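You operate a simulated robot arm through the tools that you are given. There is no shell and no other tool. Be economical: measure what you need, move in short steps, check, and stop when the job is done.

You are at the controls of a simulated two-armed robot. One attempt, no reset.

TASK
Put the short blue hose from the oven bench on the top of the narrow trolley. Carry the green bin with both arms and set it on the top of the narrow trolley. Take the yellow brush and put it on top of the cool block. Put one of the rubber pieces from the top of the dark table on top of the brown parts box there. Shut the bench drawer. Put the job block labelled "Black" from the upper shelf of the grey shelving on the lower shelf of the grey shelving and the job block marked "Yellow" on the plate of the cooler. Take the coupler from the lower shelf of the grey shelving and put it on the yellow disc. Turn the belt speed knob to 6. Take the blue tin from the top of the conveyor belt and put it on the silver studded plate. Fetch the steel pot from the top of the conveyor belt and set it on the middle shelf of the tooling bench. Put two of the fuses from the top of the wide trolley on the bottom shelf of the wide trolley. Any order will do. Set down upright: short blue hose, coupler, blue tin.

The check looks at the end state, three seconds after you hand in, the way a careful person would. Anything else that was tipped, shoved, dropped, spilled or broken makes it a failure.

THE ROBOT
Two 6-joint arms with two-finger parallel grippers on one trunk, on a base that drives. Base frame: it is fixed to the floor where the robot stands at the start and does not move with it; the origin is under the middle of the robot, x ahead of it, y to its left, z up; the surface under the hand at the start is at about z = 0.85. Lengths are in m, angles in degrees, forces in N, time in s.
The left shoulder is at the start at [-0.076, 0.177, 0.834], the right one opposite. With the tool pointing down near the work surface each hand reaches from about 0.1 to 0.72 m from the robot's upright axis, wherever it stands, measured 20 degrees to its own side. Places, roughly: belt speed knob [-3.4, -2.9, 0.7]; bench drawer [-7.1, -3, 0.7]; blue tin [-3.75, -2, 1]; bottom shelf of the wide trolley [-1.8, -1.6, 0.3]; cool block [-2.5, 3, 1]; coupler (4x4x7 cm) [-7.5, -5.8, 0.6]; fuse [-1.75, -1.75, 0.75]; green bin [0.5, -0.25, 0.5]; job block [-7.25, -5.75, 1.25]; lower shelf of the grey shelving [-6.9, -5.8, 0.6]; middle shelf of the tooling bench [-2.4, 2.1, 0.4]; parts box [-1.25, -0.25, 0.75]; plate of the cooler (15x15 cm) [-7.38, -3.14, 0.84]; rubber piece (5x3x3 cm) [-1, -0.2, 0.8]; short blue hose (5x5x10 cm) [0.5, -0.2, 0.9]; steel pot (6x6x4 cm) [-3.7, -1.3, 0.9]; studded plate [-3.75, -1.75, 1]; top of the narrow trolley [0.5, 1.7, 0.8]; yellow brush (3x3x9 cm) [-1.1, -0.4, 0.8]; yellow disc [-7.25, -5.75, 0.5]. Payload 1.57 kg a hand.
The TCP of each hand is the grasp point between the finger pads, 0.03 m short of the fingertips. In the tool frame z runs along the fingers and y along their closing line. The gripper opens to 0.08 m. The fingers are 0.017 m wide and 0.012 m thick; the gripper's body (0.04 by 0.082 m) begins 0.08 m behind the TCP.
Orientation is told as [roll, pitch, yaw] about the base's x, y, z axes, in that order, counted from this pose: with the fingers straight down and closing along the base's y, the tool's x points along the base's -x, its y along +y and its z along -z.

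THE INTERFACE
- The arms move only by the tool servo_tool. It takes "left_commands", "right_commands" or both (then of equal length, played together; a hand with none holds still); each is text: rows parted by semicolons, each of 7 numbers parted by spaces: the turn, a rotation vector about the tool's x, y, z in units of 120 degrees (1.0 is 120 degrees), then the shift along the tool's x, y, z in units of 100 mm (1.0 is 100 mm), then the finger opening in m, from 0 to 0.08. In form: rx ry rz tx ty tz hand; .... A call has 1 to 8 rows; each row is the pose to reach, as a shift and turn from the pose commanded when the call began, along the tool's axes at that moment. A call with a number of a shift or a turn outside -1 to 1 is refused whole. Each row takes 0.2 s and may step no farther than 0.05 m and 8.6 degrees from the row before; otherwise, or with a gripper value out of range, the whole call is refused. A pose out of reach is approached as far as the arm can. The call stops where the force on the tool passes 40 N (or 10 N more than at its start, if that is more) or the arm is blocked; 0.2 s more then pass. The fingers move at their own pace (about 0.072 m/s each) and stop on an object; they squeeze with about 38 N. The grip force told is the motor's: it shows also when the fingers shut on nothing. Time passes only in rows, and 0.2 s behind the last, so rows that repeat a pose let the fingers close. It gives the time, the measured TCP pose, the force on the tool (base axes), the opening and the grip force at its end, in the units of the frame above (readings bear some noise), with the torque about the TCP (base axes, N m) and any sound that the robot's microphone picked up.
- Cameras (640 x 400 px; columns grow to the right, rows downward): "scene" is now at [0.0207, -0.0311, 1.5455]; the picture's right is [-0.44, -0.90, 0.00], its down [-0.76, 0.37, -0.53] and it looks along [0.48, -0.24, -0.85] (base axes); focal length 289 px, centre (320, 200). "left" rides on the left gripper at [0.072, 0.007, -0.122] in its tool frame; the picture's right is [-0.09, 1.00, 0.00], its down [-0.84, -0.08, -0.54] and it looks along [-0.54, -0.05, 0.84] (tool axes); focal length 238 px, centre (320, 200). "right" rides on the right gripper at [0.072, -0.007, -0.122] in its tool frame; the picture's right is [0.09, 1.00, 0.00], its down [-0.84, 0.08, -0.54] and it looks along [-0.54, 0.05, 0.84] (tool axes); focal length 238 px, centre (320, 200). There is no depth. A picture from a camera that has moved, and an enlarged one, comes with that camera's place and axes in the base frame and with its lens.
- get_image(camera): a new picture of that camera. The clock stands still meanwhile.
- raise_lower(by): slides the trunk up (or, below 0, down) by that many m; the arms and the scene camera ride with it, the base frame stays. It gives what a move gives, with no picture.
- drive_base(legs): drives the robot by 1 to 6 legs, each [ahead, left, turn to the left] in m, m and degrees, along the robot's own axes; the way and the turn of a leg run together, so that a leg with both is an arc; at most 1.5 m and 180 degrees a leg. The arms and the cameras ride along, it lands a little off, and it stops where it bumps. It gives what a move gives.
- turn_head(pan, tilt): turns the head with the scene camera to pan (to the left, within 143 degrees either way) and tilt (down, from -29 to 69), counted from straight ahead of the robot. It gives what a move gives.
- zoom(camera, box): a new picture of the part [left, top, right, bottom] of that camera's present view, enlarged. The clock stands still meanwhile.
- sign_off(): hands the job in; it is judged then, once.

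Work in short steps. Places have to be worked out from the pictures, the camera data and where the tool is seen: move nearer, look again, correct. Check each grasp and each placing, and mend what went wrong. You have 556 turns and 370 pictures in all, those below and enlarged ones among them. Open the grippers and draw the arms clear of the work before you hand the job in, unless the task says otherwise; then end with one line.

The tools are called after ">>>" as a command line: name --argument value ..., lists and objects as JSON in quotes. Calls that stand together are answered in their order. servo_tool: Moves the arms, as the interface text tells. Its arguments: {"type":"object","properties":{"left_commands":{"type":"string"},"right_commands":{"type":"string"}},"required":[]} The other tools are called the same way: raise_lower (by) slides the trunk up or down; drive_base (legs) drives the base; turn_head (pan, tilt) turns the head that bears the scene camera; get_image (camera) takes a picture; zoom (camera, box) takes an enlarged picture of a part of a camera's view; sign_off () hands the job in.

At the start:

```text
t: 0.0
left_ee_pos: [0.5279, -0.0748, 1.1391]
left_ee_rot: [0.1, 0.0, 0.1]
left_contact_force: [0.6, 0.3, -0.7]
left_moment: [-0.03, 0.0, 0.01]
left_opening: 0.0802
left_grasp_force: 0.1
right_ee_pos: [0.3711, -0.3894, 1.0878]
right_ee_rot: [0.0, 0.0, 0.0]
right_contact_force: [-0.3, 0.5, 0.2]
right_moment: [-0.04, 0.01, -0.02]
right_opening: 0.08
right_grasp_force: 0.1
trunk travel left (down, up): [-0.276, 0.052]
robot x, y, heading: [0.0005, -0.0008, 0.1]
head pan, tilt: [-26.3, 57.8]
```

scene: 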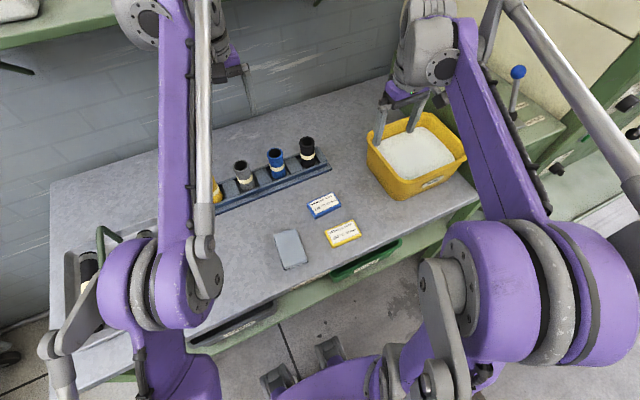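
right: 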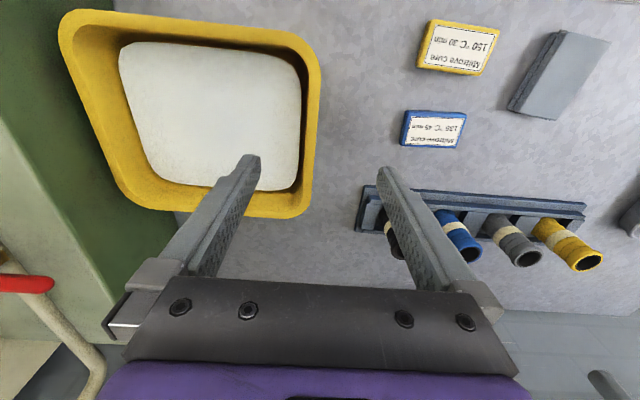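
left: 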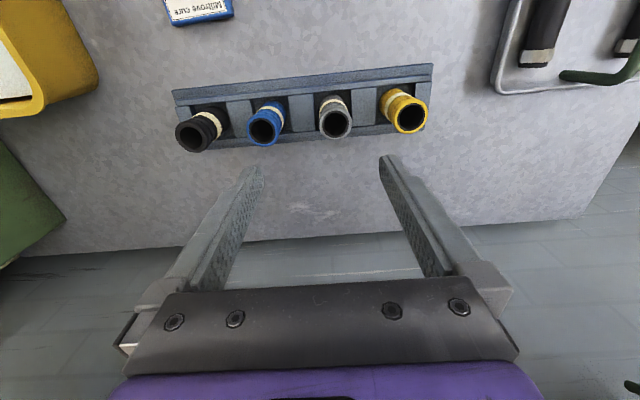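

I begin by looking at the hose rack closely and at the area under the bench.

>>> zoom --camera "scene" --box '[180, 110, 480, 290]'

>>> zoom --camera "left" --box '[140, 40, 460, 240]'

```text
2.13 times, centred on (330, 200) of scene
camera zoom: at [0.0207, -0.0311, 1.5455], right [-0.44, -0.9, 0.0], down [-0.76, 0.37, -0.53], along [0.48, -0.24, -0.85], focal length 616 px, centre (299, 200)
```

zoom: 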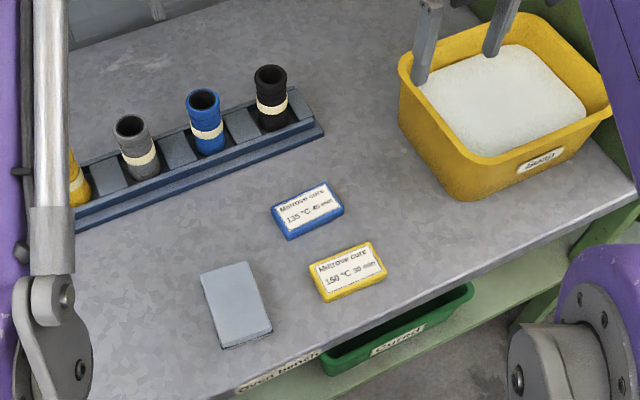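

```text
2.00 times, centred on (300, 140) of left
camera zoom: at [0.4553, -0.0686, 1.2612], right [0.09, 1.0, 0.0], down [0.84, -0.08, 0.54], along [0.54, -0.05, -0.84], focal length 477 px, centre (360, 320)
```

zoom: 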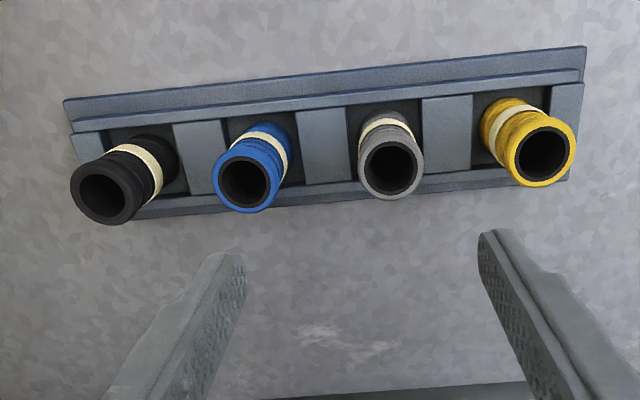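

The blue hose's top triangulates to about [0.538, -0.152, 0.96], upright in the rack. I move the left hand over it.

>>> servo_tool --left_commands "0 0 0 -0.05 -0.4 0 0.08; 0 0 0 -0.1 -0.77 0.1 0.08; 0 0 0 -0.1 -0.77 0.5 0.08; 0 0 0 -0.1 -0.77 0.9 0.08"

>>> get_image --camera "left"

```text
t: 1.0
left_ee_pos: [0.535, -0.1515, 1.0497]
left_ee_rot: [0.0, 0.1, 0.0]
left_contact_force: [-0.9, -0.4, -0.3]
left_moment: [-0.01, 0.0, -0.01]
left_opening: 0.08
left_grasp_force: 0.0
left hand out of reach, approached as far as the arm can: row 1, 2, 3
right_ee_pos: [0.3709, -0.3898, 1.086]
right_ee_rot: [-0.1, 0.0, 0.0]
right_contact_force: [-0.8, -0.3, 0.6]
right_moment: [0.0, -0.01, -0.02]
right_opening: 0.0802
right_grasp_force: 0.0
trunk travel left (down, up): [-0.276, 0.052]
robot x, y, heading: [0.0008, 0.0024, -0.3]
head pan, tilt: [-26.3, 57.8]
```

```text
364 pictures are left
camera left: at [0.4638, -0.1457, 1.1705], right [0.09, 1.0, 0.0], down [0.84, -0.08, 0.54], along [0.54, -0.05, -0.84], focal length 238 px, centre (320, 200)
```

left: 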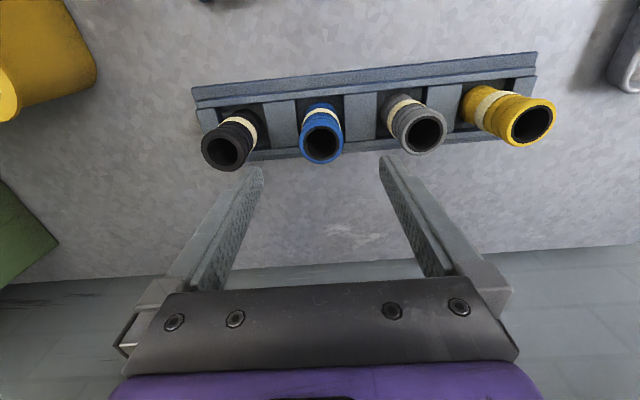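

Hose confirmed at [0.539, -0.151]; the hand is aligned. Lower to z≈0.925.

>>> servo_tool --left_commands "0 0 0 -0.02 0 0.4 0.08; 0 0 0 -0.04 0 0.8 0.08; 0 0 0 -0.04 0 1.0 0.08"

>>> servo_tool --left_commands "0 0 0 0 0 0.27 0.08; 0 0 0 0 0 0.27 0.0; 0 0 0 0 0 0.27 0.0; 0 0 0 0 0 0.27 0.0; 0 0 0 0 0 0.27 0.0"

>>> get_image --camera "left"

```text
t: 1.8
left_ee_pos: [0.5443, -0.1494, 0.9491]
left_ee_rot: [0.0, -0.1, 0.0]
left_contact_force: [0.6, 0.3, 0.1]
left_moment: [0.01, -0.02, 0.01]
left_opening: 0.0803
left_grasp_force: 0.1
right_ee_pos: [0.3719, -0.3901, 1.0876]
right_ee_rot: [0.0, 0.0, 0.0]
right_contact_force: [0.0, -0.1, 0.5]
right_moment: [0.02, 0.02, -0.02]
right_opening: 0.0799
right_grasp_force: 0.1
trunk travel left (down, up): [-0.276, 0.052]
robot x, y, heading: [0.0004, 0.0005, -0.1]
head pan, tilt: [-26.3, 57.8]
```

```text
t: 3.0
left_ee_pos: [0.5416, -0.1479, 0.9236]
left_ee_rot: [0.1, -0.1, -0.1]
left_contact_force: [-0.1, -0.2, -0.8]
left_moment: [0.03, -0.01, 0.04]
left_opening: 0.045
left_grasp_force: 38.0
right_ee_pos: [0.3723, -0.3893, 1.0869]
right_ee_rot: [-0.1, 0.0, 0.1]
right_contact_force: [-1.0, -0.3, 0.4]
right_moment: [-0.02, -0.01, -0.01]
right_opening: 0.0799
right_grasp_force: 0.1
trunk travel left (down, up): [-0.276, 0.052]
robot x, y, heading: [-0.0035, -0.0012, 0.0]
head pan, tilt: [-26.3, 57.8]
```

```text
363 pictures are left
camera left: at [0.4703, -0.1413, 1.0443], right [0.09, 1.0, 0.0], down [0.84, -0.08, 0.54], along [0.54, -0.05, -0.84], focal length 238 px, centre (320, 200)
```

left: 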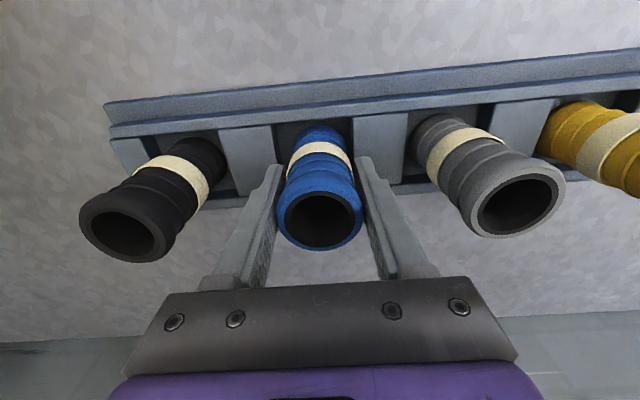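

Gripped at 45 mm. Lift straight up by 0.1 twice, then see.

>>> servo_tool --left_commands "0 0 0 0 0 -0.3 0; 0 0 0 0 0 -0.65 0; 0 0 0 0 0 -1 0"

>>> servo_tool --left_commands "0 0 0 0.3 0 -0.3 0; 0 0 0 0.6 0 -0.5 0; 0 0 0 1 0 -0.5 0" --right_commands "0 0 0 0.2 0 -0.2 0.08; 0 0 0 0.4 0 -0.3 0.08; 0 0 0 0.6 0 -0.4 0.08"

>>> turn_head --pan 0 --tilt 50

>>> get_image --camera "scene"

>>> turn_head --pan 90 --tilt 25

>>> get_image --camera "scene"

```text
t: 3.8
left_ee_pos: [0.5424, -0.1487, 1.0257]
left_ee_rot: [0.0, -0.1, 0.0]
left_contact_force: [-0.5, -0.1, -1.7]
left_moment: [0.01, 0.01, 0.02]
left_opening: 0.0453
left_grasp_force: 38.0
right_ee_pos: [0.3717, -0.39, 1.0869]
right_ee_rot: [0.0, 0.1, 0.0]
right_contact_force: [0.1, -0.3, -0.2]
right_moment: [0.0, 0.0, 0.03]
right_opening: 0.0798
right_grasp_force: 0.0
trunk travel left (down, up): [-0.276, 0.052]
robot x, y, heading: [0.0034, 0.0007, 0.2]
head pan, tilt: [-26.3, 57.8]
```

```text
t: 4.6
left_ee_pos: [0.4419, -0.1507, 1.0759]
left_ee_rot: [0.0, -0.2, 0.0]
left_contact_force: [-0.7, 0.3, -0.4]
left_moment: [0.01, -0.04, -0.01]
left_opening: 0.045
left_grasp_force: 37.9
right_ee_pos: [0.3094, -0.3886, 1.1295]
right_ee_rot: [0.1, 0.0, 0.0]
right_contact_force: [0.1, -0.1, 0.1]
right_moment: [0.02, -0.03, 0.02]
right_opening: 0.0801
right_grasp_force: 0.1
trunk travel left (down, up): [-0.276, 0.052]
robot x, y, heading: [-0.002, -0.0029, 0.1]
head pan, tilt: [-26.3, 57.8]
```

```text
t: 5.5
left_ee_pos: [0.4434, -0.1522, 1.0733]
left_ee_rot: [0.0, -0.1, 0.0]
left_contact_force: [-0.4, -0.2, -1.6]
left_moment: [0.0, 0.01, 0.0]
left_opening: 0.0449
left_grasp_force: 37.9
right_ee_pos: [0.3113, -0.3901, 1.1289]
right_ee_rot: [0.0, 0.0, 0.0]
right_contact_force: [0.4, 0.1, -0.8]
right_moment: [0.0, -0.02, 0.02]
right_opening: 0.08
right_grasp_force: 0.2
trunk travel left (down, up): [-0.276, 0.052]
robot x, y, heading: [-0.0022, -0.0021, -0.1]
head pan, tilt: [0.0, 50.0]
```

```text
362 pictures are left
camera scene: at [0.0357, -0.0005, 1.5554], right [0.0, -1.0, 0.0], down [-0.77, 0.0, -0.64], along [0.64, 0.0, -0.77], focal length 289 px, centre (320, 200)
```

scene: 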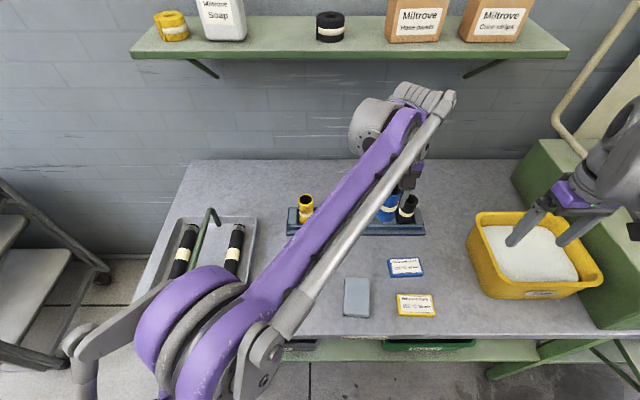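

```text
t: 7.2
left_ee_pos: [0.4441, -0.1512, 1.0733]
left_ee_rot: [0.0, 0.0, 0.0]
left_contact_force: [-0.1, -0.2, -1.4]
left_moment: [-0.02, -0.03, 0.02]
left_opening: 0.0449
left_grasp_force: 38.7
right_ee_pos: [0.3118, -0.3888, 1.1288]
right_ee_rot: [0.0, 0.0, -0.1]
right_contact_force: [0.6, -0.2, 0.0]
right_moment: [0.02, -0.02, -0.01]
right_opening: 0.0801
right_grasp_force: 0.1
trunk travel left (down, up): [-0.276, 0.052]
robot x, y, heading: [0.0003, 0.0009, -0.1]
head pan, tilt: [90.0, 25.0]
```

```text
361 pictures are left
camera scene: at [-0.0412, 0.0916, 1.593], right [1.0, 0.0, 0.0], down [0.0, -0.42, -0.91], along [0.0, 0.91, -0.42], focal length 289 px, centre (320, 200)
```

scene: 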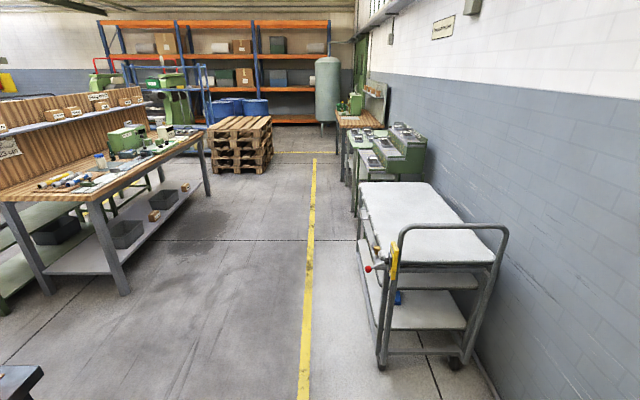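

Trolley top spans about x 0.26–0.77, y 1.15–2.1, with a handle at the near end. I back off, drive left, look again.

>>> drive_base --legs '[[-0.3, 0, 0], [0, 0.9, 0], [0, 0.9, 0]]'

>>> turn_head --pan -10 --tilt 50

>>> get_image --camera "scene"

```text
t: 25.1
left_ee_pos: [0.1392, 1.6752, 1.074]
left_ee_rot: [0.0, 0.0, 1.4]
left_contact_force: [0.2, 0.1, -1.5]
left_moment: [0.01, 0.01, 0.02]
left_opening: 0.0451
left_grasp_force: 38.1
right_ee_pos: [0.0131, 1.4351, 1.1282]
right_ee_rot: [0.0, 0.0, 1.4]
right_contact_force: [0.3, 0.7, -0.5]
right_moment: [0.02, 0.02, -0.02]
right_opening: 0.0802
right_grasp_force: 0.0
trunk travel left (down, up): [-0.276, 0.052]
robot x, y, heading: [-0.3073, 1.8182, 1.3]
head pan, tilt: [90.0, 25.0]
```

```text
t: 26.8
left_ee_pos: [0.1386, 1.6745, 1.0742]
left_ee_rot: [-0.2, 0.1, 1.4]
left_contact_force: [-0.1, 0.0, -1.4]
left_moment: [-0.03, 0.0, 0.0]
left_opening: 0.045
left_grasp_force: 37.9
right_ee_pos: [0.0125, 1.435, 1.1291]
right_ee_rot: [0.0, 0.0, 1.4]
right_contact_force: [-0.2, 0.0, -0.4]
right_moment: [0.0, 0.04, 0.0]
right_opening: 0.0801
right_grasp_force: 0.1
trunk travel left (down, up): [-0.276, 0.052]
robot x, y, heading: [-0.3128, 1.8167, 1.6]
head pan, tilt: [-10.0, 50.0]
```

```text
360 pictures are left
camera scene: at [-0.274, 1.8029, 1.5555], right [-0.15, -0.99, 0.0], down [-0.76, 0.11, -0.64], along [0.64, -0.1, -0.77], focal length 289 px, centre (320, 200)
```

scene: 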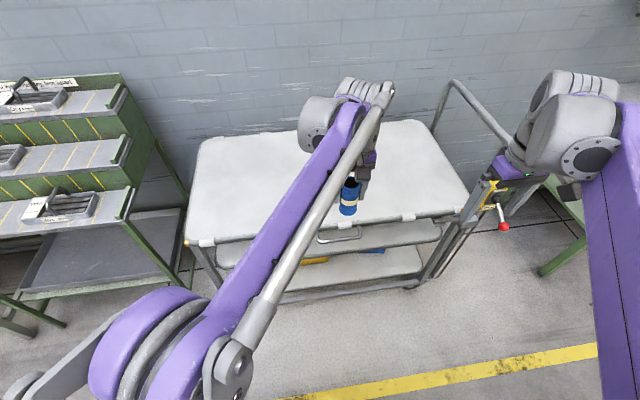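

The trolley top is clear. I drive forward and slightly left to bring the hose over it.

>>> drive_base --legs '[[0, 0.12, -1.5], [0.28, 0, 0]]'

>>> servo_tool --left_commands "0 0 0 -0.2 0.3 0 0; 0 0 0 -0.4 0.6 0.2 0; 0 0 0 -0.4 0.8 0.6 0; 0 0 0 -0.4 1 1 0"

>>> get_image --camera "left"

>>> get_image --camera "scene"

```text
t: 30.1
left_ee_pos: [0.4122, 1.7784, 1.0738]
left_ee_rot: [0.0, 0.0, -0.6]
left_contact_force: [0.5, 0.1, -0.9]
left_moment: [-0.01, 0.02, -0.03]
left_opening: 0.045
left_grasp_force: 38.2
right_ee_pos: [0.2774, 1.5417, 1.1291]
right_ee_rot: [0.0, 0.0, -0.5]
right_contact_force: [-0.4, -0.2, -1.4]
right_moment: [-0.04, -0.03, -0.02]
right_opening: 0.0801
right_grasp_force: 0.0
trunk travel left (down, up): [-0.276, 0.052]
robot x, y, heading: [-0.031, 1.9357, -0.4]
head pan, tilt: [-10.0, 50.0]
```

```text
t: 31.1
left_ee_pos: [0.4526, 1.8772, 0.9751]
left_ee_rot: [0.0, 0.0, -0.6]
left_contact_force: [-0.2, -0.7, -2.0]
left_moment: [0.02, -0.03, -0.01]
left_opening: 0.045
left_grasp_force: 38.4
right_ee_pos: [0.2778, 1.5417, 1.1288]
right_ee_rot: [0.0, 0.1, -0.5]
right_contact_force: [-0.1, 0.6, 0.3]
right_moment: [-0.01, 0.03, 0.01]
right_opening: 0.0801
right_grasp_force: 0.1
trunk travel left (down, up): [-0.276, 0.052]
robot x, y, heading: [-0.0305, 1.9368, -0.7]
head pan, tilt: [-10.0, 50.0]
```

```text
359 pictures are left
camera left: at [0.3828, 1.8852, 1.0956], right [0.1, 0.99, 0.0], down [0.84, -0.09, 0.54], along [0.54, -0.06, -0.84], focal length 238 px, centre (320, 200)
```

left: 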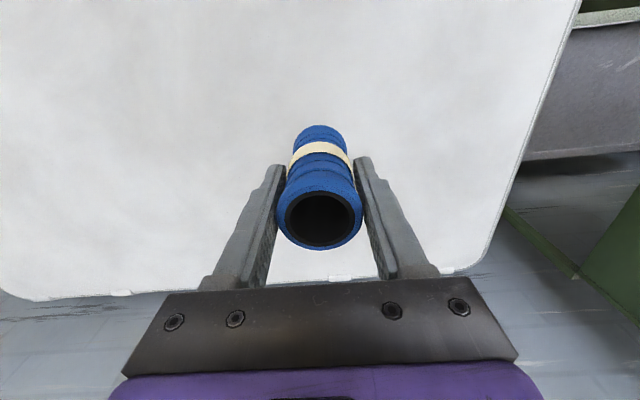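

```text
358 pictures are left
camera scene: at [0.0053, 1.9209, 1.5555], right [-0.18, -0.98, 0.0], down [-0.75, 0.14, -0.64], along [0.63, -0.12, -0.77], focal length 289 px, centre (320, 200)
```

scene: 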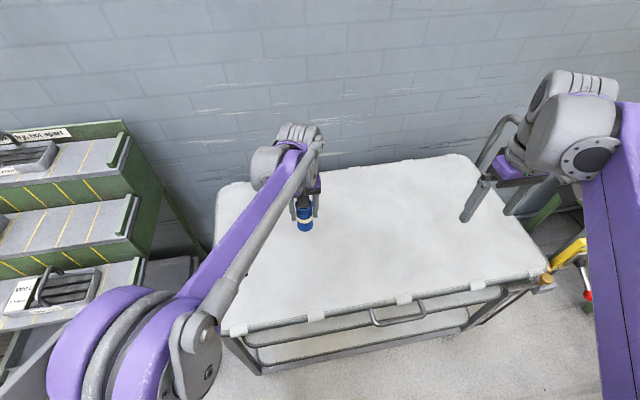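

I shift the hose toward the far left corner, then lower until contact.

>>> servo_tool --left_commands "0 0 0 -0.4 0.4 0 0; 0 0 0 -0.8 0.8 0.1 0; 0 0 0 -0.8 0.8 0.4 0; 0 0 0 -0.8 0.8 0.6 0; 0 0 0 -0.8 0.8 0.7 0; 0 0 0 -0.8 0.8 0.8 0; 0 0 0 -0.8 0.8 0.87 0"

>>> get_image --camera "left"

```text
refused: row 1 steps farther than a row can; nothing moved
```

```text
357 pictures are left
camera left: at [0.3828, 1.8852, 1.0956], right [0.1, 0.99, 0.0], down [0.84, -0.09, 0.54], along [0.54, -0.06, -0.84], focal length 238 px, centre (320, 200)
```

left: 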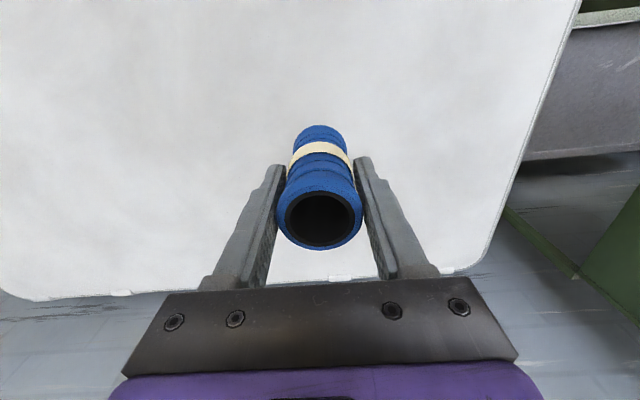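

Row too large; retry with smaller steps.

>>> servo_tool --left_commands "0 0 0 -0.3 0.3 0 0; 0 0 0 -0.6 0.6 0 0; 0 0 0 -0.8 0.8 0.2 0; 0 0 0 -0.8 0.8 0.5 0; 0 0 0 -0.8 0.8 0.7 0; 0 0 0 -0.8 0.8 0.8 0; 0 0 0 -0.8 0.8 0.87 0"

>>> get_image --camera "left"

```text
t: 32.7
left_ee_pos: [0.5337, 1.9575, 0.8869]
left_ee_rot: [0.0, 0.1, -0.6]
left_contact_force: [0.1, -0.4, -0.6]
left_moment: [-0.01, -0.01, 0.0]
left_opening: 0.0449
left_grasp_force: 38.1
right_ee_pos: [0.2775, 1.5427, 1.1305]
right_ee_rot: [0.1, 0.0, -0.6]
right_contact_force: [-0.1, -0.4, -0.1]
right_moment: [-0.03, -0.01, -0.01]
right_opening: 0.0798
right_grasp_force: 0.1
trunk travel left (down, up): [-0.276, 0.052]
robot x, y, heading: [-0.03, 1.9339, -0.6]
head pan, tilt: [-10.0, 50.0]
```

```text
356 pictures are left
camera left: at [0.4633, 1.9648, 1.0084], right [0.1, 0.99, 0.0], down [0.84, -0.09, 0.54], along [0.54, -0.06, -0.84], focal length 238 px, centre (320, 200)
```

left: 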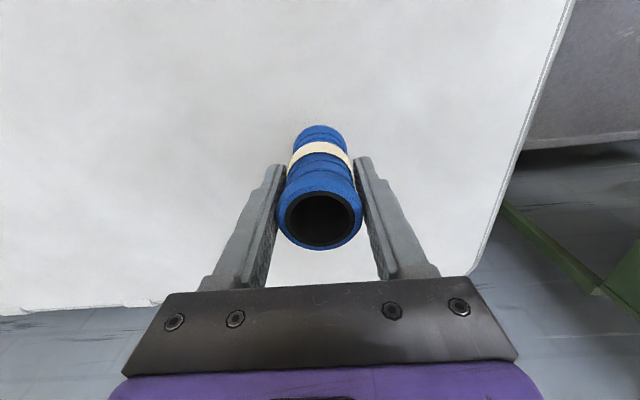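

Not touching yet; lower in 4–6 mm steps watching force.

>>> servo_tool --left_commands "0 0 0 0 0 0.06 0; 0 0 0 0 0 0.12 0; 0 0 0 0 0 0.17 0; 0 0 0 0 0 0.22 0"

```text
t: 33.7
left_ee_pos: [0.5345, 1.9576, 0.8656]
left_ee_rot: [0.1, -0.1, -0.6]
left_contact_force: [-0.5, 0.1, -0.8]
left_moment: [0.03, -0.01, -0.03]
left_opening: 0.0447
left_grasp_force: 38.6
right_ee_pos: [0.2782, 1.542, 1.1295]
right_ee_rot: [0.1, 0.0, -0.6]
right_contact_force: [-0.4, 0.6, 0.2]
right_moment: [-0.01, -0.02, -0.02]
right_opening: 0.0799
right_grasp_force: 0.1
trunk travel left (down, up): [-0.276, 0.052]
robot x, y, heading: [-0.0287, 1.9327, -0.4]
head pan, tilt: [-10.0, 50.0]
```

>>> servo_tool --left_commands "0 0 0 0 0 0.04 0; 0 0 0 0 0 0.08 0; 0 0 0 0 0 0.11 0; 0 0 0 0 0 0.14 0"

>>> get_image --camera "left"

```text
t: 34.7
left_ee_pos: [0.5355, 1.9563, 0.8488]
left_ee_rot: [0.0, 0.0, -0.6]
left_contact_force: [0.0, 0.1, -0.9]
left_moment: [0.01, 0.0, 0.02]
left_opening: 0.0449
left_grasp_force: 37.9
right_ee_pos: [0.278, 1.5423, 1.1287]
right_ee_rot: [0.0, 0.0, -0.5]
right_contact_force: [-0.6, 0.3, 0.2]
right_moment: [0.0, -0.02, 0.05]
right_opening: 0.0801
right_grasp_force: 0.0
trunk travel left (down, up): [-0.276, 0.052]
robot x, y, heading: [-0.0265, 1.9338, -0.7]
head pan, tilt: [-10.0, 50.0]
```

```text
355 pictures are left
camera left: at [0.464, 1.9633, 0.9707], right [0.1, 0.99, 0.0], down [0.84, -0.09, 0.54], along [0.54, -0.06, -0.84], focal length 238 px, centre (320, 200)
```

left: 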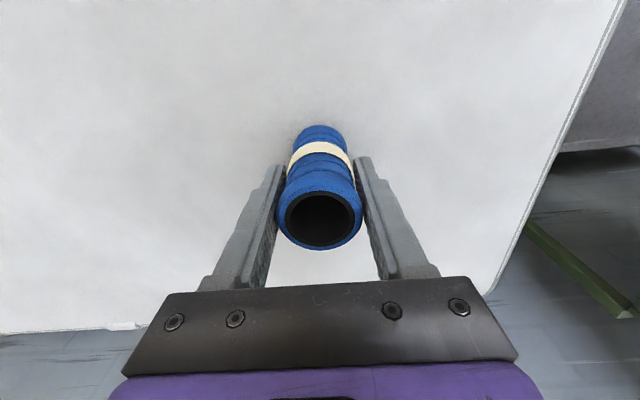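

Still free; continue downward.

>>> servo_tool --left_commands "0 0 0 0 0 0.04 0; 0 0 0 0 0 0.08 0; 0 0 0 0 0 0.12 0; 0 0 0 0 0 0.16 0; 0 0 0 0 0 0.2 0; 0 0 0 0 0 0.24 0"

```text
t: 35.7
left_ee_pos: [0.5342, 1.9569, 0.8414]
left_ee_rot: [-0.1, -0.2, -0.5]
left_contact_force: [1.0, -0.1, 25.1]
left_moment: [-0.17, 0.41, -0.03]
left_opening: 0.0449
left_grasp_force: 38.1
right_ee_pos: [0.2755, 1.5418, 1.129]
right_ee_rot: [0.1, -0.1, -0.7]
right_contact_force: [-0.7, 0.1, -0.7]
right_moment: [0.03, 0.01, 0.01]
right_opening: 0.08
right_grasp_force: 0.2
trunk travel left (down, up): [-0.276, 0.052]
robot x, y, heading: [-0.0283, 1.9383, -0.6]
head pan, tilt: [-10.0, 50.0]
stopped in row 4 (left hand): the force on the tool passed its limit at 48 N (the readings are from after the stop); the commanded pose is now the measured one
```

Contact. I ease up 1 mm, release, and rise.

>>> servo_tool --left_commands "0 0 0 0 0 -0.01 0; 0 0 0 0 0 -0.01 0.06; 0 0 0 0 0 -0.01 0.08; 0 0 0 0 0 -0.01 0.08; 0 0 0 0 0 -0.3 0.08; 0 0 0 0 0 -0.7 0.08; 0 0 0 0 0 -1 0.08"

>>> servo_tool --left_commands "0 0 0 0.3 0 -0.4 0.08; 0 0 0 0.6 0 -0.7 0.08; 0 0 0 1 0 -1 0.08"

>>> get_image --camera "left"

```text
t: 37.3
left_ee_pos: [0.5358, 1.9584, 0.9394]
left_ee_rot: [0.0, -0.2, -0.6]
left_contact_force: [0.1, -0.3, 0.3]
left_moment: [-0.05, 0.04, -0.02]
left_opening: 0.0799
left_grasp_force: 0.0
right_ee_pos: [0.2786, 1.5424, 1.1298]
right_ee_rot: [0.0, 0.0, -0.6]
right_contact_force: [0.2, 0.5, 0.0]
right_moment: [-0.01, 0.01, 0.02]
right_opening: 0.0799
right_grasp_force: 0.0
trunk travel left (down, up): [-0.276, 0.052]
robot x, y, heading: [-0.0293, 1.9346, -0.5]
head pan, tilt: [-10.0, 50.0]
```

```text
t: 38.1
left_ee_pos: [0.4317, 1.9634, 1.0385]
left_ee_rot: [0.0, -0.2, -0.6]
left_contact_force: [0.4, 0.4, -0.5]
left_moment: [-0.01, -0.02, -0.01]
left_opening: 0.0799
left_grasp_force: 0.0
right_ee_pos: [0.2753, 1.5422, 1.1294]
right_ee_rot: [0.1, 0.0, -0.6]
right_contact_force: [0.3, 0.2, -0.2]
right_moment: [-0.03, 0.01, 0.01]
right_opening: 0.08
right_grasp_force: 0.0
trunk travel left (down, up): [-0.276, 0.052]
robot x, y, heading: [-0.0288, 1.9365, -0.4]
head pan, tilt: [-10.0, 50.0]
```

```text
354 pictures are left
camera left: at [0.3601, 1.9707, 1.1586], right [0.1, 0.99, 0.0], down [0.83, -0.09, 0.55], along [0.54, -0.06, -0.84], focal length 238 px, centre (320, 200)
```

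left: 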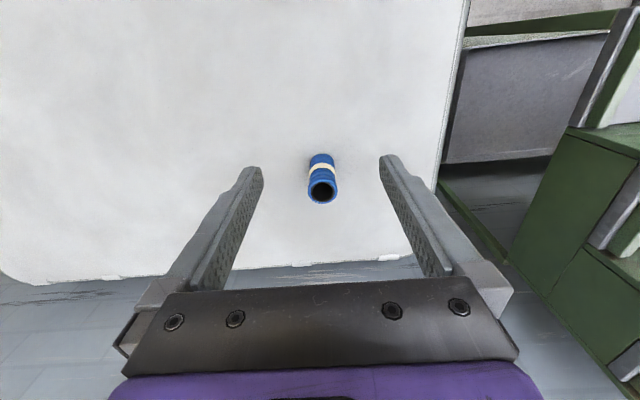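

Hose stands upright. Next the green bin: back off and drive back, viewing the bench underside from a distance.

>>> drive_base --legs '[[-0.4, 0, 0.6], [0, -1.1, 0], [0, -1.0, 0]]'

>>> turn_head --pan 0 --tilt 50

>>> get_image --camera "scene"

```text
t: 58.6
left_ee_pos: [0.0597, -0.0858, 1.0365]
left_ee_rot: [0.0, -0.1, 1.7]
left_contact_force: [0.0, -0.8, -0.3]
left_moment: [0.0, 0.01, 0.0]
left_opening: 0.08
left_grasp_force: 0.1
right_ee_pos: [-0.0813, -0.5132, 1.1292]
right_ee_rot: [0.0, -0.1, 1.6]
right_contact_force: [1.0, 0.0, 0.0]
right_moment: [-0.02, -0.01, -0.02]
right_opening: 0.0798
right_grasp_force: 0.1
trunk travel left (down, up): [-0.276, 0.052]
robot x, y, heading: [-0.4017, -0.1349, 1.9]
head pan, tilt: [-10.0, 50.0]
```

```text
t: 59.3
left_ee_pos: [0.0593, -0.0864, 1.0379]
left_ee_rot: [0.1, -0.1, 1.5]
left_contact_force: [-0.1, -1.2, -0.1]
left_moment: [-0.01, 0.0, 0.02]
left_opening: 0.0799
left_grasp_force: 0.1
right_ee_pos: [-0.0814, -0.5139, 1.1296]
right_ee_rot: [-0.1, 0.0, 1.5]
right_contact_force: [0.5, 0.7, -0.7]
right_moment: [0.03, -0.02, -0.02]
right_opening: 0.0797
right_grasp_force: 0.0
trunk travel left (down, up): [-0.276, 0.052]
robot x, y, heading: [-0.4006, -0.1296, 1.7]
head pan, tilt: [0.0, 50.0]
```

```text
353 pictures are left
camera scene: at [-0.367, -0.1325, 1.5555], right [0.03, -1.0, 0.0], down [-0.77, -0.02, -0.64], along [0.64, 0.02, -0.77], focal length 289 px, centre (320, 200)
```

scene: 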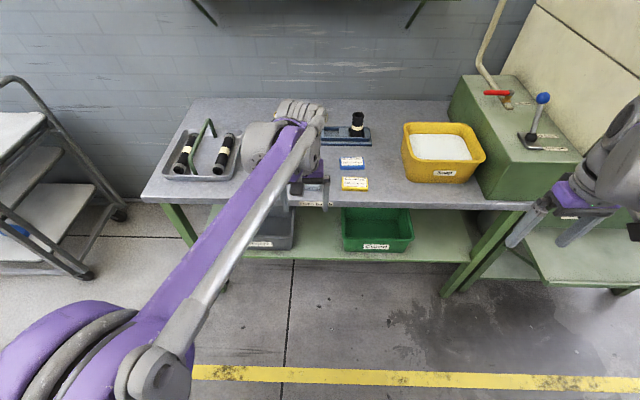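

I lower the trunk fully to see beneath the bench.

>>> raise_lower --by -0.27

>>> turn_head --pan -5 --tilt 42

>>> get_image --camera "scene"

>>> get_image --camera "right"

```text
t: 62.0
left_ee_pos: [0.0587, -0.0873, 0.7666]
left_ee_rot: [0.0, -0.1, 1.6]
left_contact_force: [0.1, -0.5, 0.4]
left_moment: [0.03, 0.02, -0.02]
left_opening: 0.0801
left_grasp_force: 0.0
right_ee_pos: [-0.0808, -0.5134, 0.8593]
right_ee_rot: [0.0, 0.0, 1.7]
right_contact_force: [0.0, -0.4, 0.0]
right_moment: [0.0, 0.01, -0.03]
right_opening: 0.0798
right_grasp_force: 0.1
trunk travel left (down, up): [-0.006, 0.322]
robot x, y, heading: [-0.4021, -0.1343, 1.7]
head pan, tilt: [0.0, 50.0]
```

```text
t: 62.7
left_ee_pos: [0.0576, -0.0863, 0.7675]
left_ee_rot: [0.0, -0.1, 1.5]
left_contact_force: [0.5, 0.3, -0.3]
left_moment: [0.0, 0.0, 0.01]
left_opening: 0.0802
left_grasp_force: 0.0
right_ee_pos: [-0.0811, -0.5133, 0.8581]
right_ee_rot: [0.0, -0.1, 1.6]
right_contact_force: [0.1, 0.8, -0.6]
right_moment: [-0.02, -0.01, -0.03]
right_opening: 0.0801
right_grasp_force: 0.1
trunk travel left (down, up): [-0.006, 0.322]
robot x, y, heading: [-0.3998, -0.1352, 1.5]
head pan, tilt: [-5.0, 42.0]
```

```text
352 pictures are left
camera scene: at [-0.3103, -0.1381, 1.2915], right [-0.06, -1.0, 0.0], down [-0.67, 0.04, -0.74], along [0.74, -0.04, -0.67], focal length 289 px, centre (320, 200)
```

scene: 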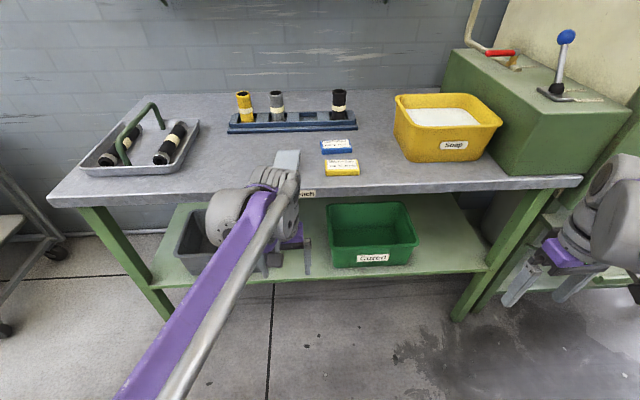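

```text
351 pictures are left
camera right: at [-0.1524, -0.5222, 0.981], right [-0.12, 0.99, 0.0], down [0.83, 0.1, 0.54], along [0.54, 0.06, -0.84], focal length 238 px, centre (320, 200)
```

right: 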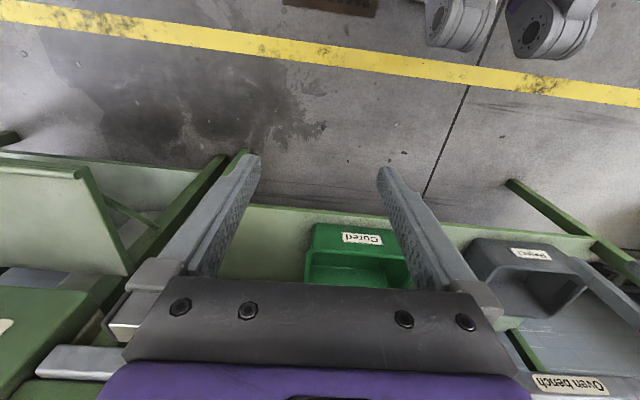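

>>> zoom --camera "scene" --box '[280, 170, 480, 295]'

>>> zoom --camera "right" --box '[220, 190, 540, 390]'

```text
3.20 times, centred on (380, 232) of scene
camera zoom: at [-0.3103, -0.1381, 1.2915], right [-0.06, -1.0, 0.0], down [-0.67, 0.04, -0.74], along [0.74, -0.04, -0.67], focal length 924 px, centre (128, 96)
```

zoom: 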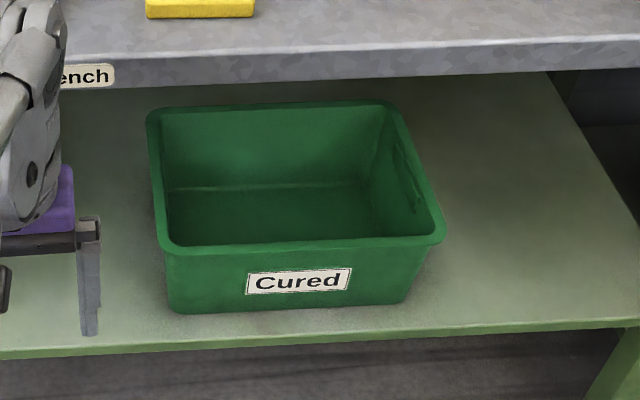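

```text
2.00 times, centred on (380, 290) of right
camera zoom: at [-0.1524, -0.5222, 0.981], right [-0.12, 0.99, 0.0], down [0.83, 0.1, 0.54], along [0.54, 0.06, -0.84], focal length 477 px, centre (200, 20)
```

zoom: 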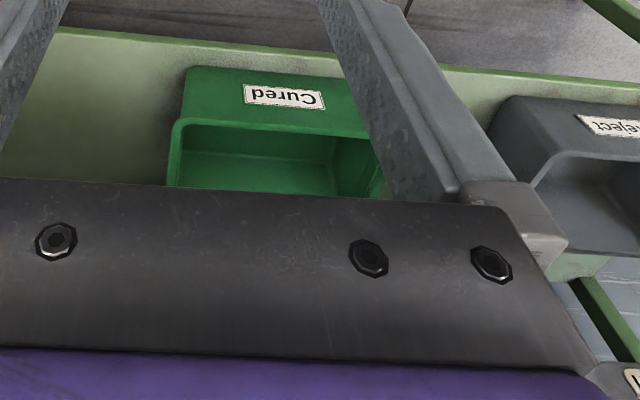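

The bin is about x 0.258–0.462, y −0.20…−0.485, rim z≈0.57, base z≈0.44. I align the robot with it, then move both hands to symmetric positions in front.

>>> drive_base --legs '[[0, -0.21, -1.6]]'

>>> servo_tool --left_commands "0 0 0 0.1 0.2 0.2 0.08; 0 0 0 0.2 0.45 0.5 0.08; 0 0 0 0.3 0.7 0.7 0.08; 0 0 0 0.4 0.9 1 0.08" --right_commands "0 0 0 -0.25 0.25 0.25 0.08; 0 0 0 -0.5 0.5 0.5 0.08; 0 0 0 -0.75 0.75 0.75 0.08; 0 0 0 -1 1 1 0.08"

>>> servo_tool --left_commands "0 0 0 0 0 0.1 0.08; 0 0 0 0 0 0.2 0.08; 0 0 0 0 0 0.27 0.08" --right_commands "0 0 0 0 0.33 0.33 0.08; 0 0 0 0 0.66 0.66 0.08; 0 0 0 0 1 1 0.08"

```text
t: 65.2
left_ee_pos: [0.063, -0.311, 0.7678]
left_ee_rot: [0.1, -0.1, -0.2]
left_contact_force: [-0.4, 0.5, 0.0]
left_moment: [0.01, 0.0, -0.02]
left_opening: 0.0801
left_grasp_force: 0.0
right_ee_pos: [-0.0896, -0.7334, 0.8592]
right_ee_rot: [0.0, 0.0, -0.2]
right_contact_force: [-0.1, -0.6, -0.2]
right_moment: [0.03, 0.02, 0.02]
right_opening: 0.0802
right_grasp_force: 0.0
trunk travel left (down, up): [-0.006, 0.322]
robot x, y, heading: [-0.4003, -0.3434, -0.2]
head pan, tilt: [-5.0, 42.0]
```

```text
t: 66.2
left_ee_pos: [0.0231, -0.2202, 0.6647]
left_ee_rot: [0.1, 0.0, -0.2]
left_contact_force: [-0.4, -0.3, -0.1]
left_moment: [0.02, -0.02, -0.06]
left_opening: 0.0796
left_grasp_force: 0.1
right_ee_pos: [0.0116, -0.6297, 0.7599]
right_ee_rot: [0.1, -0.1, -0.2]
right_contact_force: [-0.6, -0.9, 0.2]
right_moment: [0.01, 0.0, -0.01]
right_opening: 0.0799
right_grasp_force: 0.1
trunk travel left (down, up): [-0.006, 0.322]
robot x, y, heading: [-0.3999, -0.3447, -0.3]
head pan, tilt: [-5.0, 42.0]
```

```text
t: 67.0
left_ee_pos: [0.023, -0.2196, 0.6392]
left_ee_rot: [0.1, -0.1, -0.1]
left_contact_force: [-0.9, -0.5, 0.1]
left_moment: [-0.02, 0.0, -0.01]
left_opening: 0.0799
left_grasp_force: 0.0
right_ee_pos: [0.0141, -0.5311, 0.6566]
right_ee_rot: [0.0, -0.1, -0.2]
right_contact_force: [0.2, 0.3, -0.9]
right_moment: [0.02, -0.01, 0.03]
right_opening: 0.08
right_grasp_force: 0.0
trunk travel left (down, up): [-0.006, 0.322]
robot x, y, heading: [-0.3973, -0.3403, -0.4]
head pan, tilt: [-5.0, 42.0]
```

Now pitch both hands so the fingers point forward-down (52°).

>>> servo_tool --left_commands "0 -0.062 0 0 0 0 0.08; 0 -0.124 0 0 0.05 0 0.08; 0 -0.186 0 0 0.1 0 0.08; 0 -0.248 0 0 0.15 0 0.08; 0 -0.31 0 0 0.17 0 0.08; 0 -0.372 0 0 0.17 0 0.08; 0 -0.433 0 0 0.17 0 0.08" --right_commands "0 -0.062 0 0 0.1 0 0.08; 0 -0.124 0 0 0.2 0 0.08; 0 -0.186 0 0 0.3 0.1 0.08; 0 -0.248 0 0 0.4 0.15 0.08; 0 -0.31 0 0 0.48 0.17 0.08; 0 -0.372 0 0 0.48 0.17 0.08; 0 -0.433 0 0 0.48 0.17 0.08"

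>>> get_image --camera "left"

>>> get_image --camera "right"

>>> get_image --camera "scene"

```text
t: 68.6
left_ee_pos: [0.0228, -0.2024, 0.64]
left_ee_rot: [0.0, -52.0, -0.3]
left_contact_force: [-0.2, -0.7, -0.1]
left_moment: [-0.02, 0.0, 0.04]
left_opening: 0.0799
left_grasp_force: 0.0
right_ee_pos: [0.0102, -0.4855, 0.6412]
right_ee_rot: [0.0, -52.1, -0.1]
right_contact_force: [-0.3, 0.1, -0.3]
right_moment: [-0.03, 0.01, -0.01]
right_opening: 0.08
right_grasp_force: 0.0
trunk travel left (down, up): [-0.006, 0.322]
robot x, y, heading: [-0.401, -0.3432, -0.2]
head pan, tilt: [-5.0, 42.0]
```

```text
348 pictures are left
camera left: at [-0.1169, -0.1961, 0.6571], right [0.06, 1.0, 0.07], down [0.08, -0.08, 0.99], along [0.99, -0.05, -0.09], focal length 238 px, centre (320, 200)
```

left: 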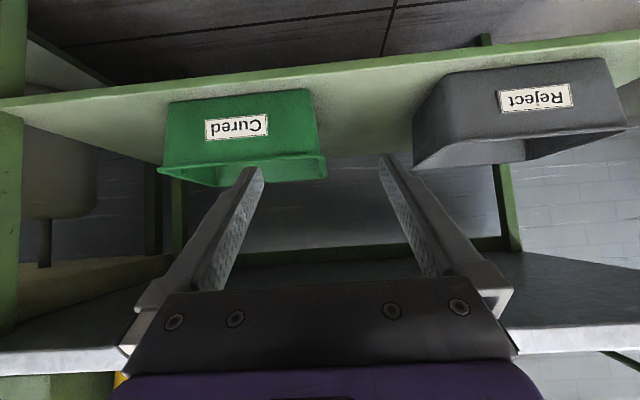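

```text
347 pictures are left
camera right: at [-0.1294, -0.4915, 0.6601], right [-0.05, 1.0, -0.07], down [0.09, 0.08, 0.99], along [0.99, 0.05, -0.09], focal length 238 px, centre (320, 200)
```

right: 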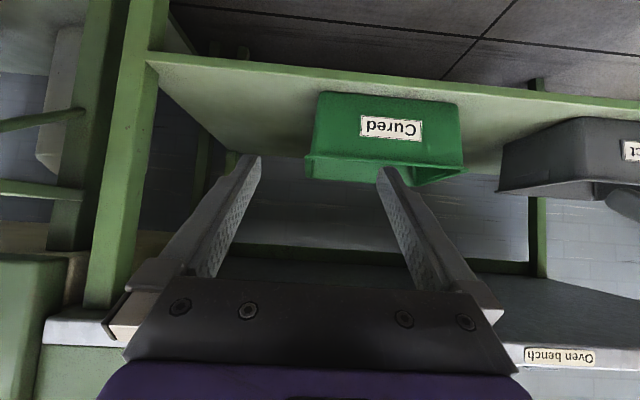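

```text
346 pictures are left
camera scene: at [-0.3078, -0.3504, 1.2915], right [-0.09, -1.0, 0.0], down [-0.67, 0.06, -0.74], along [0.74, -0.07, -0.67], focal length 289 px, centre (320, 200)
```

scene: 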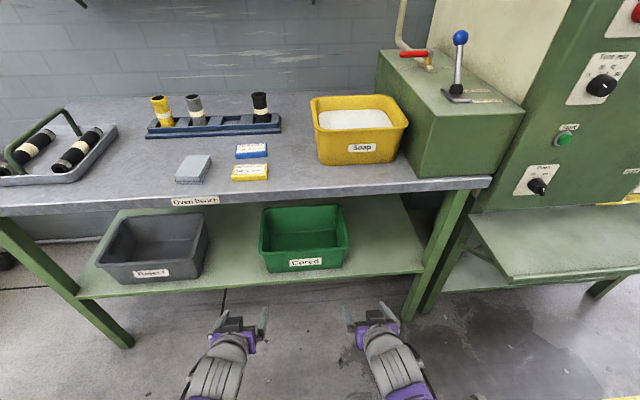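

The refined bin pose: rim x 0.28–0.49, y −0.50…−0.20, z≈0.545, clear of the bench underside (≈0.81). I lower the hands to z 0.60 and drive forward in two steps.

>>> servo_tool --left_commands "0 0 0 0.15 -0.02 0.12 0.08; 0 0 0 0.315 -0.05 0.246 0.08" --right_commands "0 0 0 0.12 -0.03 0.17 0.08; 0 0 0 0.237 -0.07 0.345 0.08"

>>> drive_base --legs '[[0.2, 0, 0]]'

>>> get_image --camera "left"

>>> get_image --camera "right"

```text
t: 69.2
left_ee_pos: [0.0246, -0.2074, 0.6005]
left_ee_rot: [0.0, -52.1, 0.0]
left_contact_force: [-0.3, 0.4, -0.4]
left_moment: [-0.02, 0.02, 0.03]
left_opening: 0.08
left_grasp_force: 0.1
right_ee_pos: [0.0208, -0.4943, 0.6023]
right_ee_rot: [0.2, -52.0, -0.4]
right_contact_force: [-0.3, -0.4, -0.1]
right_moment: [-0.01, -0.02, -0.01]
right_opening: 0.0798
right_grasp_force: 0.0
trunk travel left (down, up): [-0.006, 0.322]
robot x, y, heading: [-0.3995, -0.3419, -0.2]
head pan, tilt: [-5.0, 42.0]
```

```text
t: 70.8
left_ee_pos: [0.2253, -0.2084, 0.6002]
left_ee_rot: [0.1, -52.0, -0.3]
left_contact_force: [0.5, 0.0, 0.2]
left_moment: [-0.03, -0.02, 0.02]
left_opening: 0.0802
left_grasp_force: 0.0
right_ee_pos: [0.2251, -0.4947, 0.6034]
right_ee_rot: [0.1, -51.9, -0.2]
right_contact_force: [0.0, -0.6, -0.8]
right_moment: [-0.02, -0.02, 0.0]
right_opening: 0.08
right_grasp_force: 0.1
trunk travel left (down, up): [-0.006, 0.322]
robot x, y, heading: [-0.1981, -0.3443, -0.4]
head pan, tilt: [-5.0, 42.0]
```

```text
345 pictures are left
camera left: at [0.0868, -0.2009, 0.6176], right [0.06, 1.0, 0.07], down [0.09, -0.08, 0.99], along [0.99, -0.05, -0.09], focal length 238 px, centre (320, 200)
```

left: 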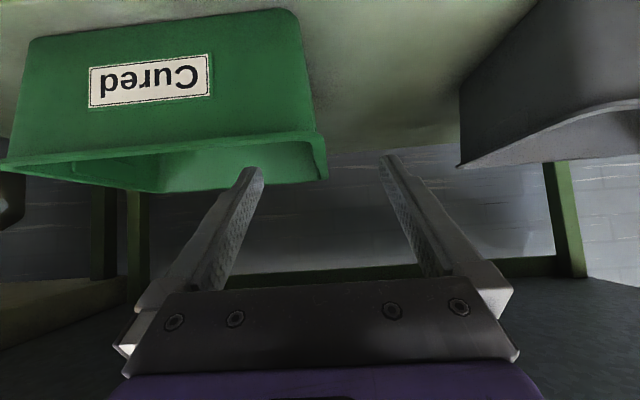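

```text
344 pictures are left
camera right: at [0.0841, -0.4999, 0.621], right [-0.05, 1.0, -0.07], down [0.09, 0.08, 0.99], along [0.99, 0.05, -0.09], focal length 238 px, centre (320, 200)
```

right: 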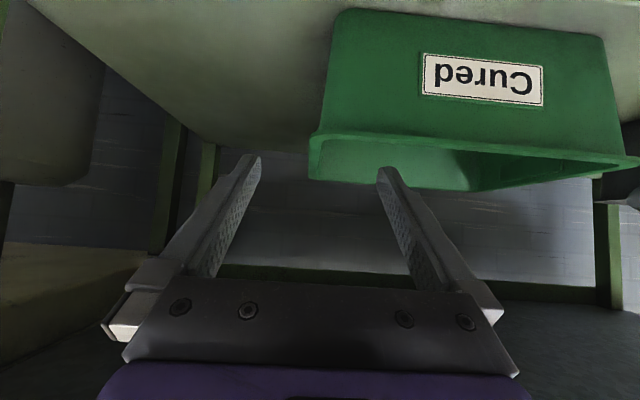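

Geometry confirmed (rim front x≈0.284, y −0.203/−0.502, z 0.545). Drive 0.14 further, then check.

>>> drive_base --legs '[[0.14, 0, 0]]'

>>> get_image --camera "left"

>>> get_image --camera "right"

```text
t: 72.1
left_ee_pos: [0.3627, -0.2073, 0.6006]
left_ee_rot: [0.0, -52.0, -0.1]
left_contact_force: [-0.3, 0.4, 0.3]
left_moment: [0.03, 0.0, 0.0]
left_opening: 0.0801
left_grasp_force: 0.0
right_ee_pos: [0.3599, -0.4924, 0.6037]
right_ee_rot: [-0.1, -51.9, -0.2]
right_contact_force: [-0.2, -0.4, 0.4]
right_moment: [0.0, 0.02, -0.01]
right_opening: 0.0799
right_grasp_force: 0.1
trunk travel left (down, up): [-0.006, 0.322]
robot x, y, heading: [-0.0581, -0.3417, 0.1]
head pan, tilt: [-5.0, 42.0]
```

```text
343 pictures are left
camera left: at [0.223, -0.2008, 0.6176], right [0.06, 1.0, 0.07], down [0.09, -0.08, 0.99], along [0.99, -0.05, -0.09], focal length 238 px, centre (320, 200)
```

left: 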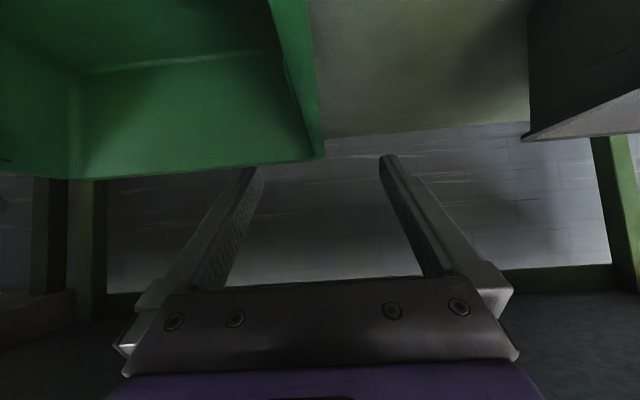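

```text
342 pictures are left
camera right: at [0.2208, -0.4997, 0.621], right [-0.05, 1.0, -0.07], down [0.09, 0.08, 0.99], along [0.99, 0.05, -0.09], focal length 238 px, centre (320, 200)
```

right: 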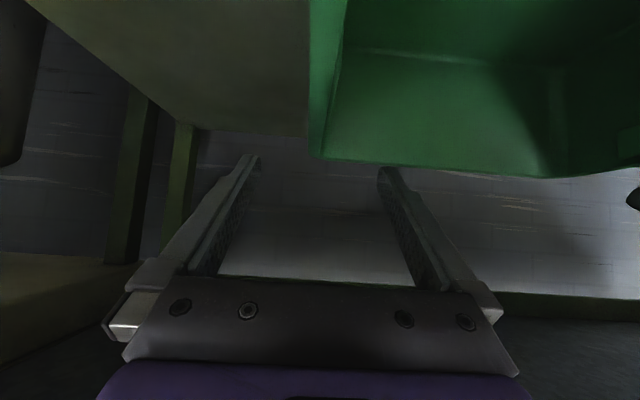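

The walls lie between each finger pair. Lower 7.5 cm, then close both.

>>> servo_tool --left_commands "0 0 0 0.25 0 0.25 0.08; 0 0 0 0.4 0 0.4 0.08; 0 0 0 0.54 0 0.525 0.08" --right_commands "0 0 0 0.25 -0.01 0.25 0.08; 0 0 0 0.4 -0.02 0.4 0.08; 0 0 0 0.56 -0.03 0.545 0.08"

>>> get_image --camera "left"

>>> get_image --camera "right"

```text
t: 72.9
left_ee_pos: [0.3709, -0.2066, 0.5272]
left_ee_rot: [0.0, -52.1, 0.0]
left_contact_force: [-0.7, 0.2, -0.8]
left_moment: [0.0, -0.01, 0.01]
left_opening: 0.0799
left_grasp_force: 0.1
right_ee_pos: [0.3697, -0.4958, 0.5249]
right_ee_rot: [0.0, -51.9, -0.2]
right_contact_force: [0.0, 0.5, 0.0]
right_moment: [0.02, -0.02, 0.01]
right_opening: 0.08
right_grasp_force: 0.0
trunk travel left (down, up): [-0.006, 0.322]
robot x, y, heading: [-0.0609, -0.3463, 0.2]
head pan, tilt: [-5.0, 42.0]
```

```text
341 pictures are left
camera left: at [0.2306, -0.1999, 0.5443], right [0.06, 1.0, 0.07], down [0.09, -0.08, 0.99], along [0.99, -0.05, -0.09], focal length 238 px, centre (320, 200)
```

left: 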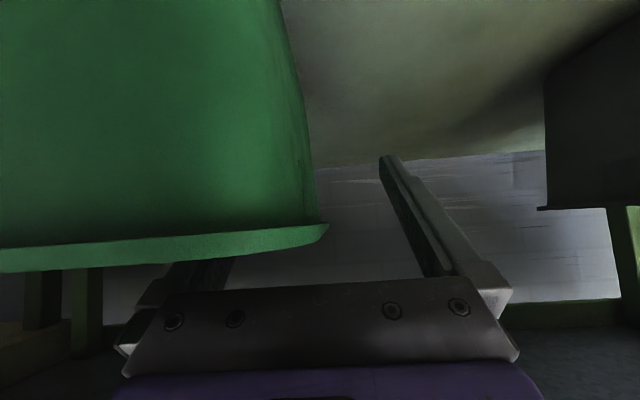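

```text
340 pictures are left
camera right: at [0.2292, -0.5019, 0.5436], right [-0.05, 1.0, -0.07], down [0.09, 0.08, 0.99], along [0.99, 0.05, -0.09], focal length 238 px, centre (320, 200)
```

right: 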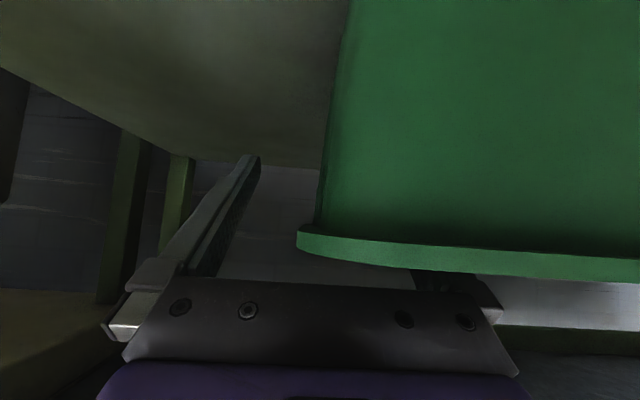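

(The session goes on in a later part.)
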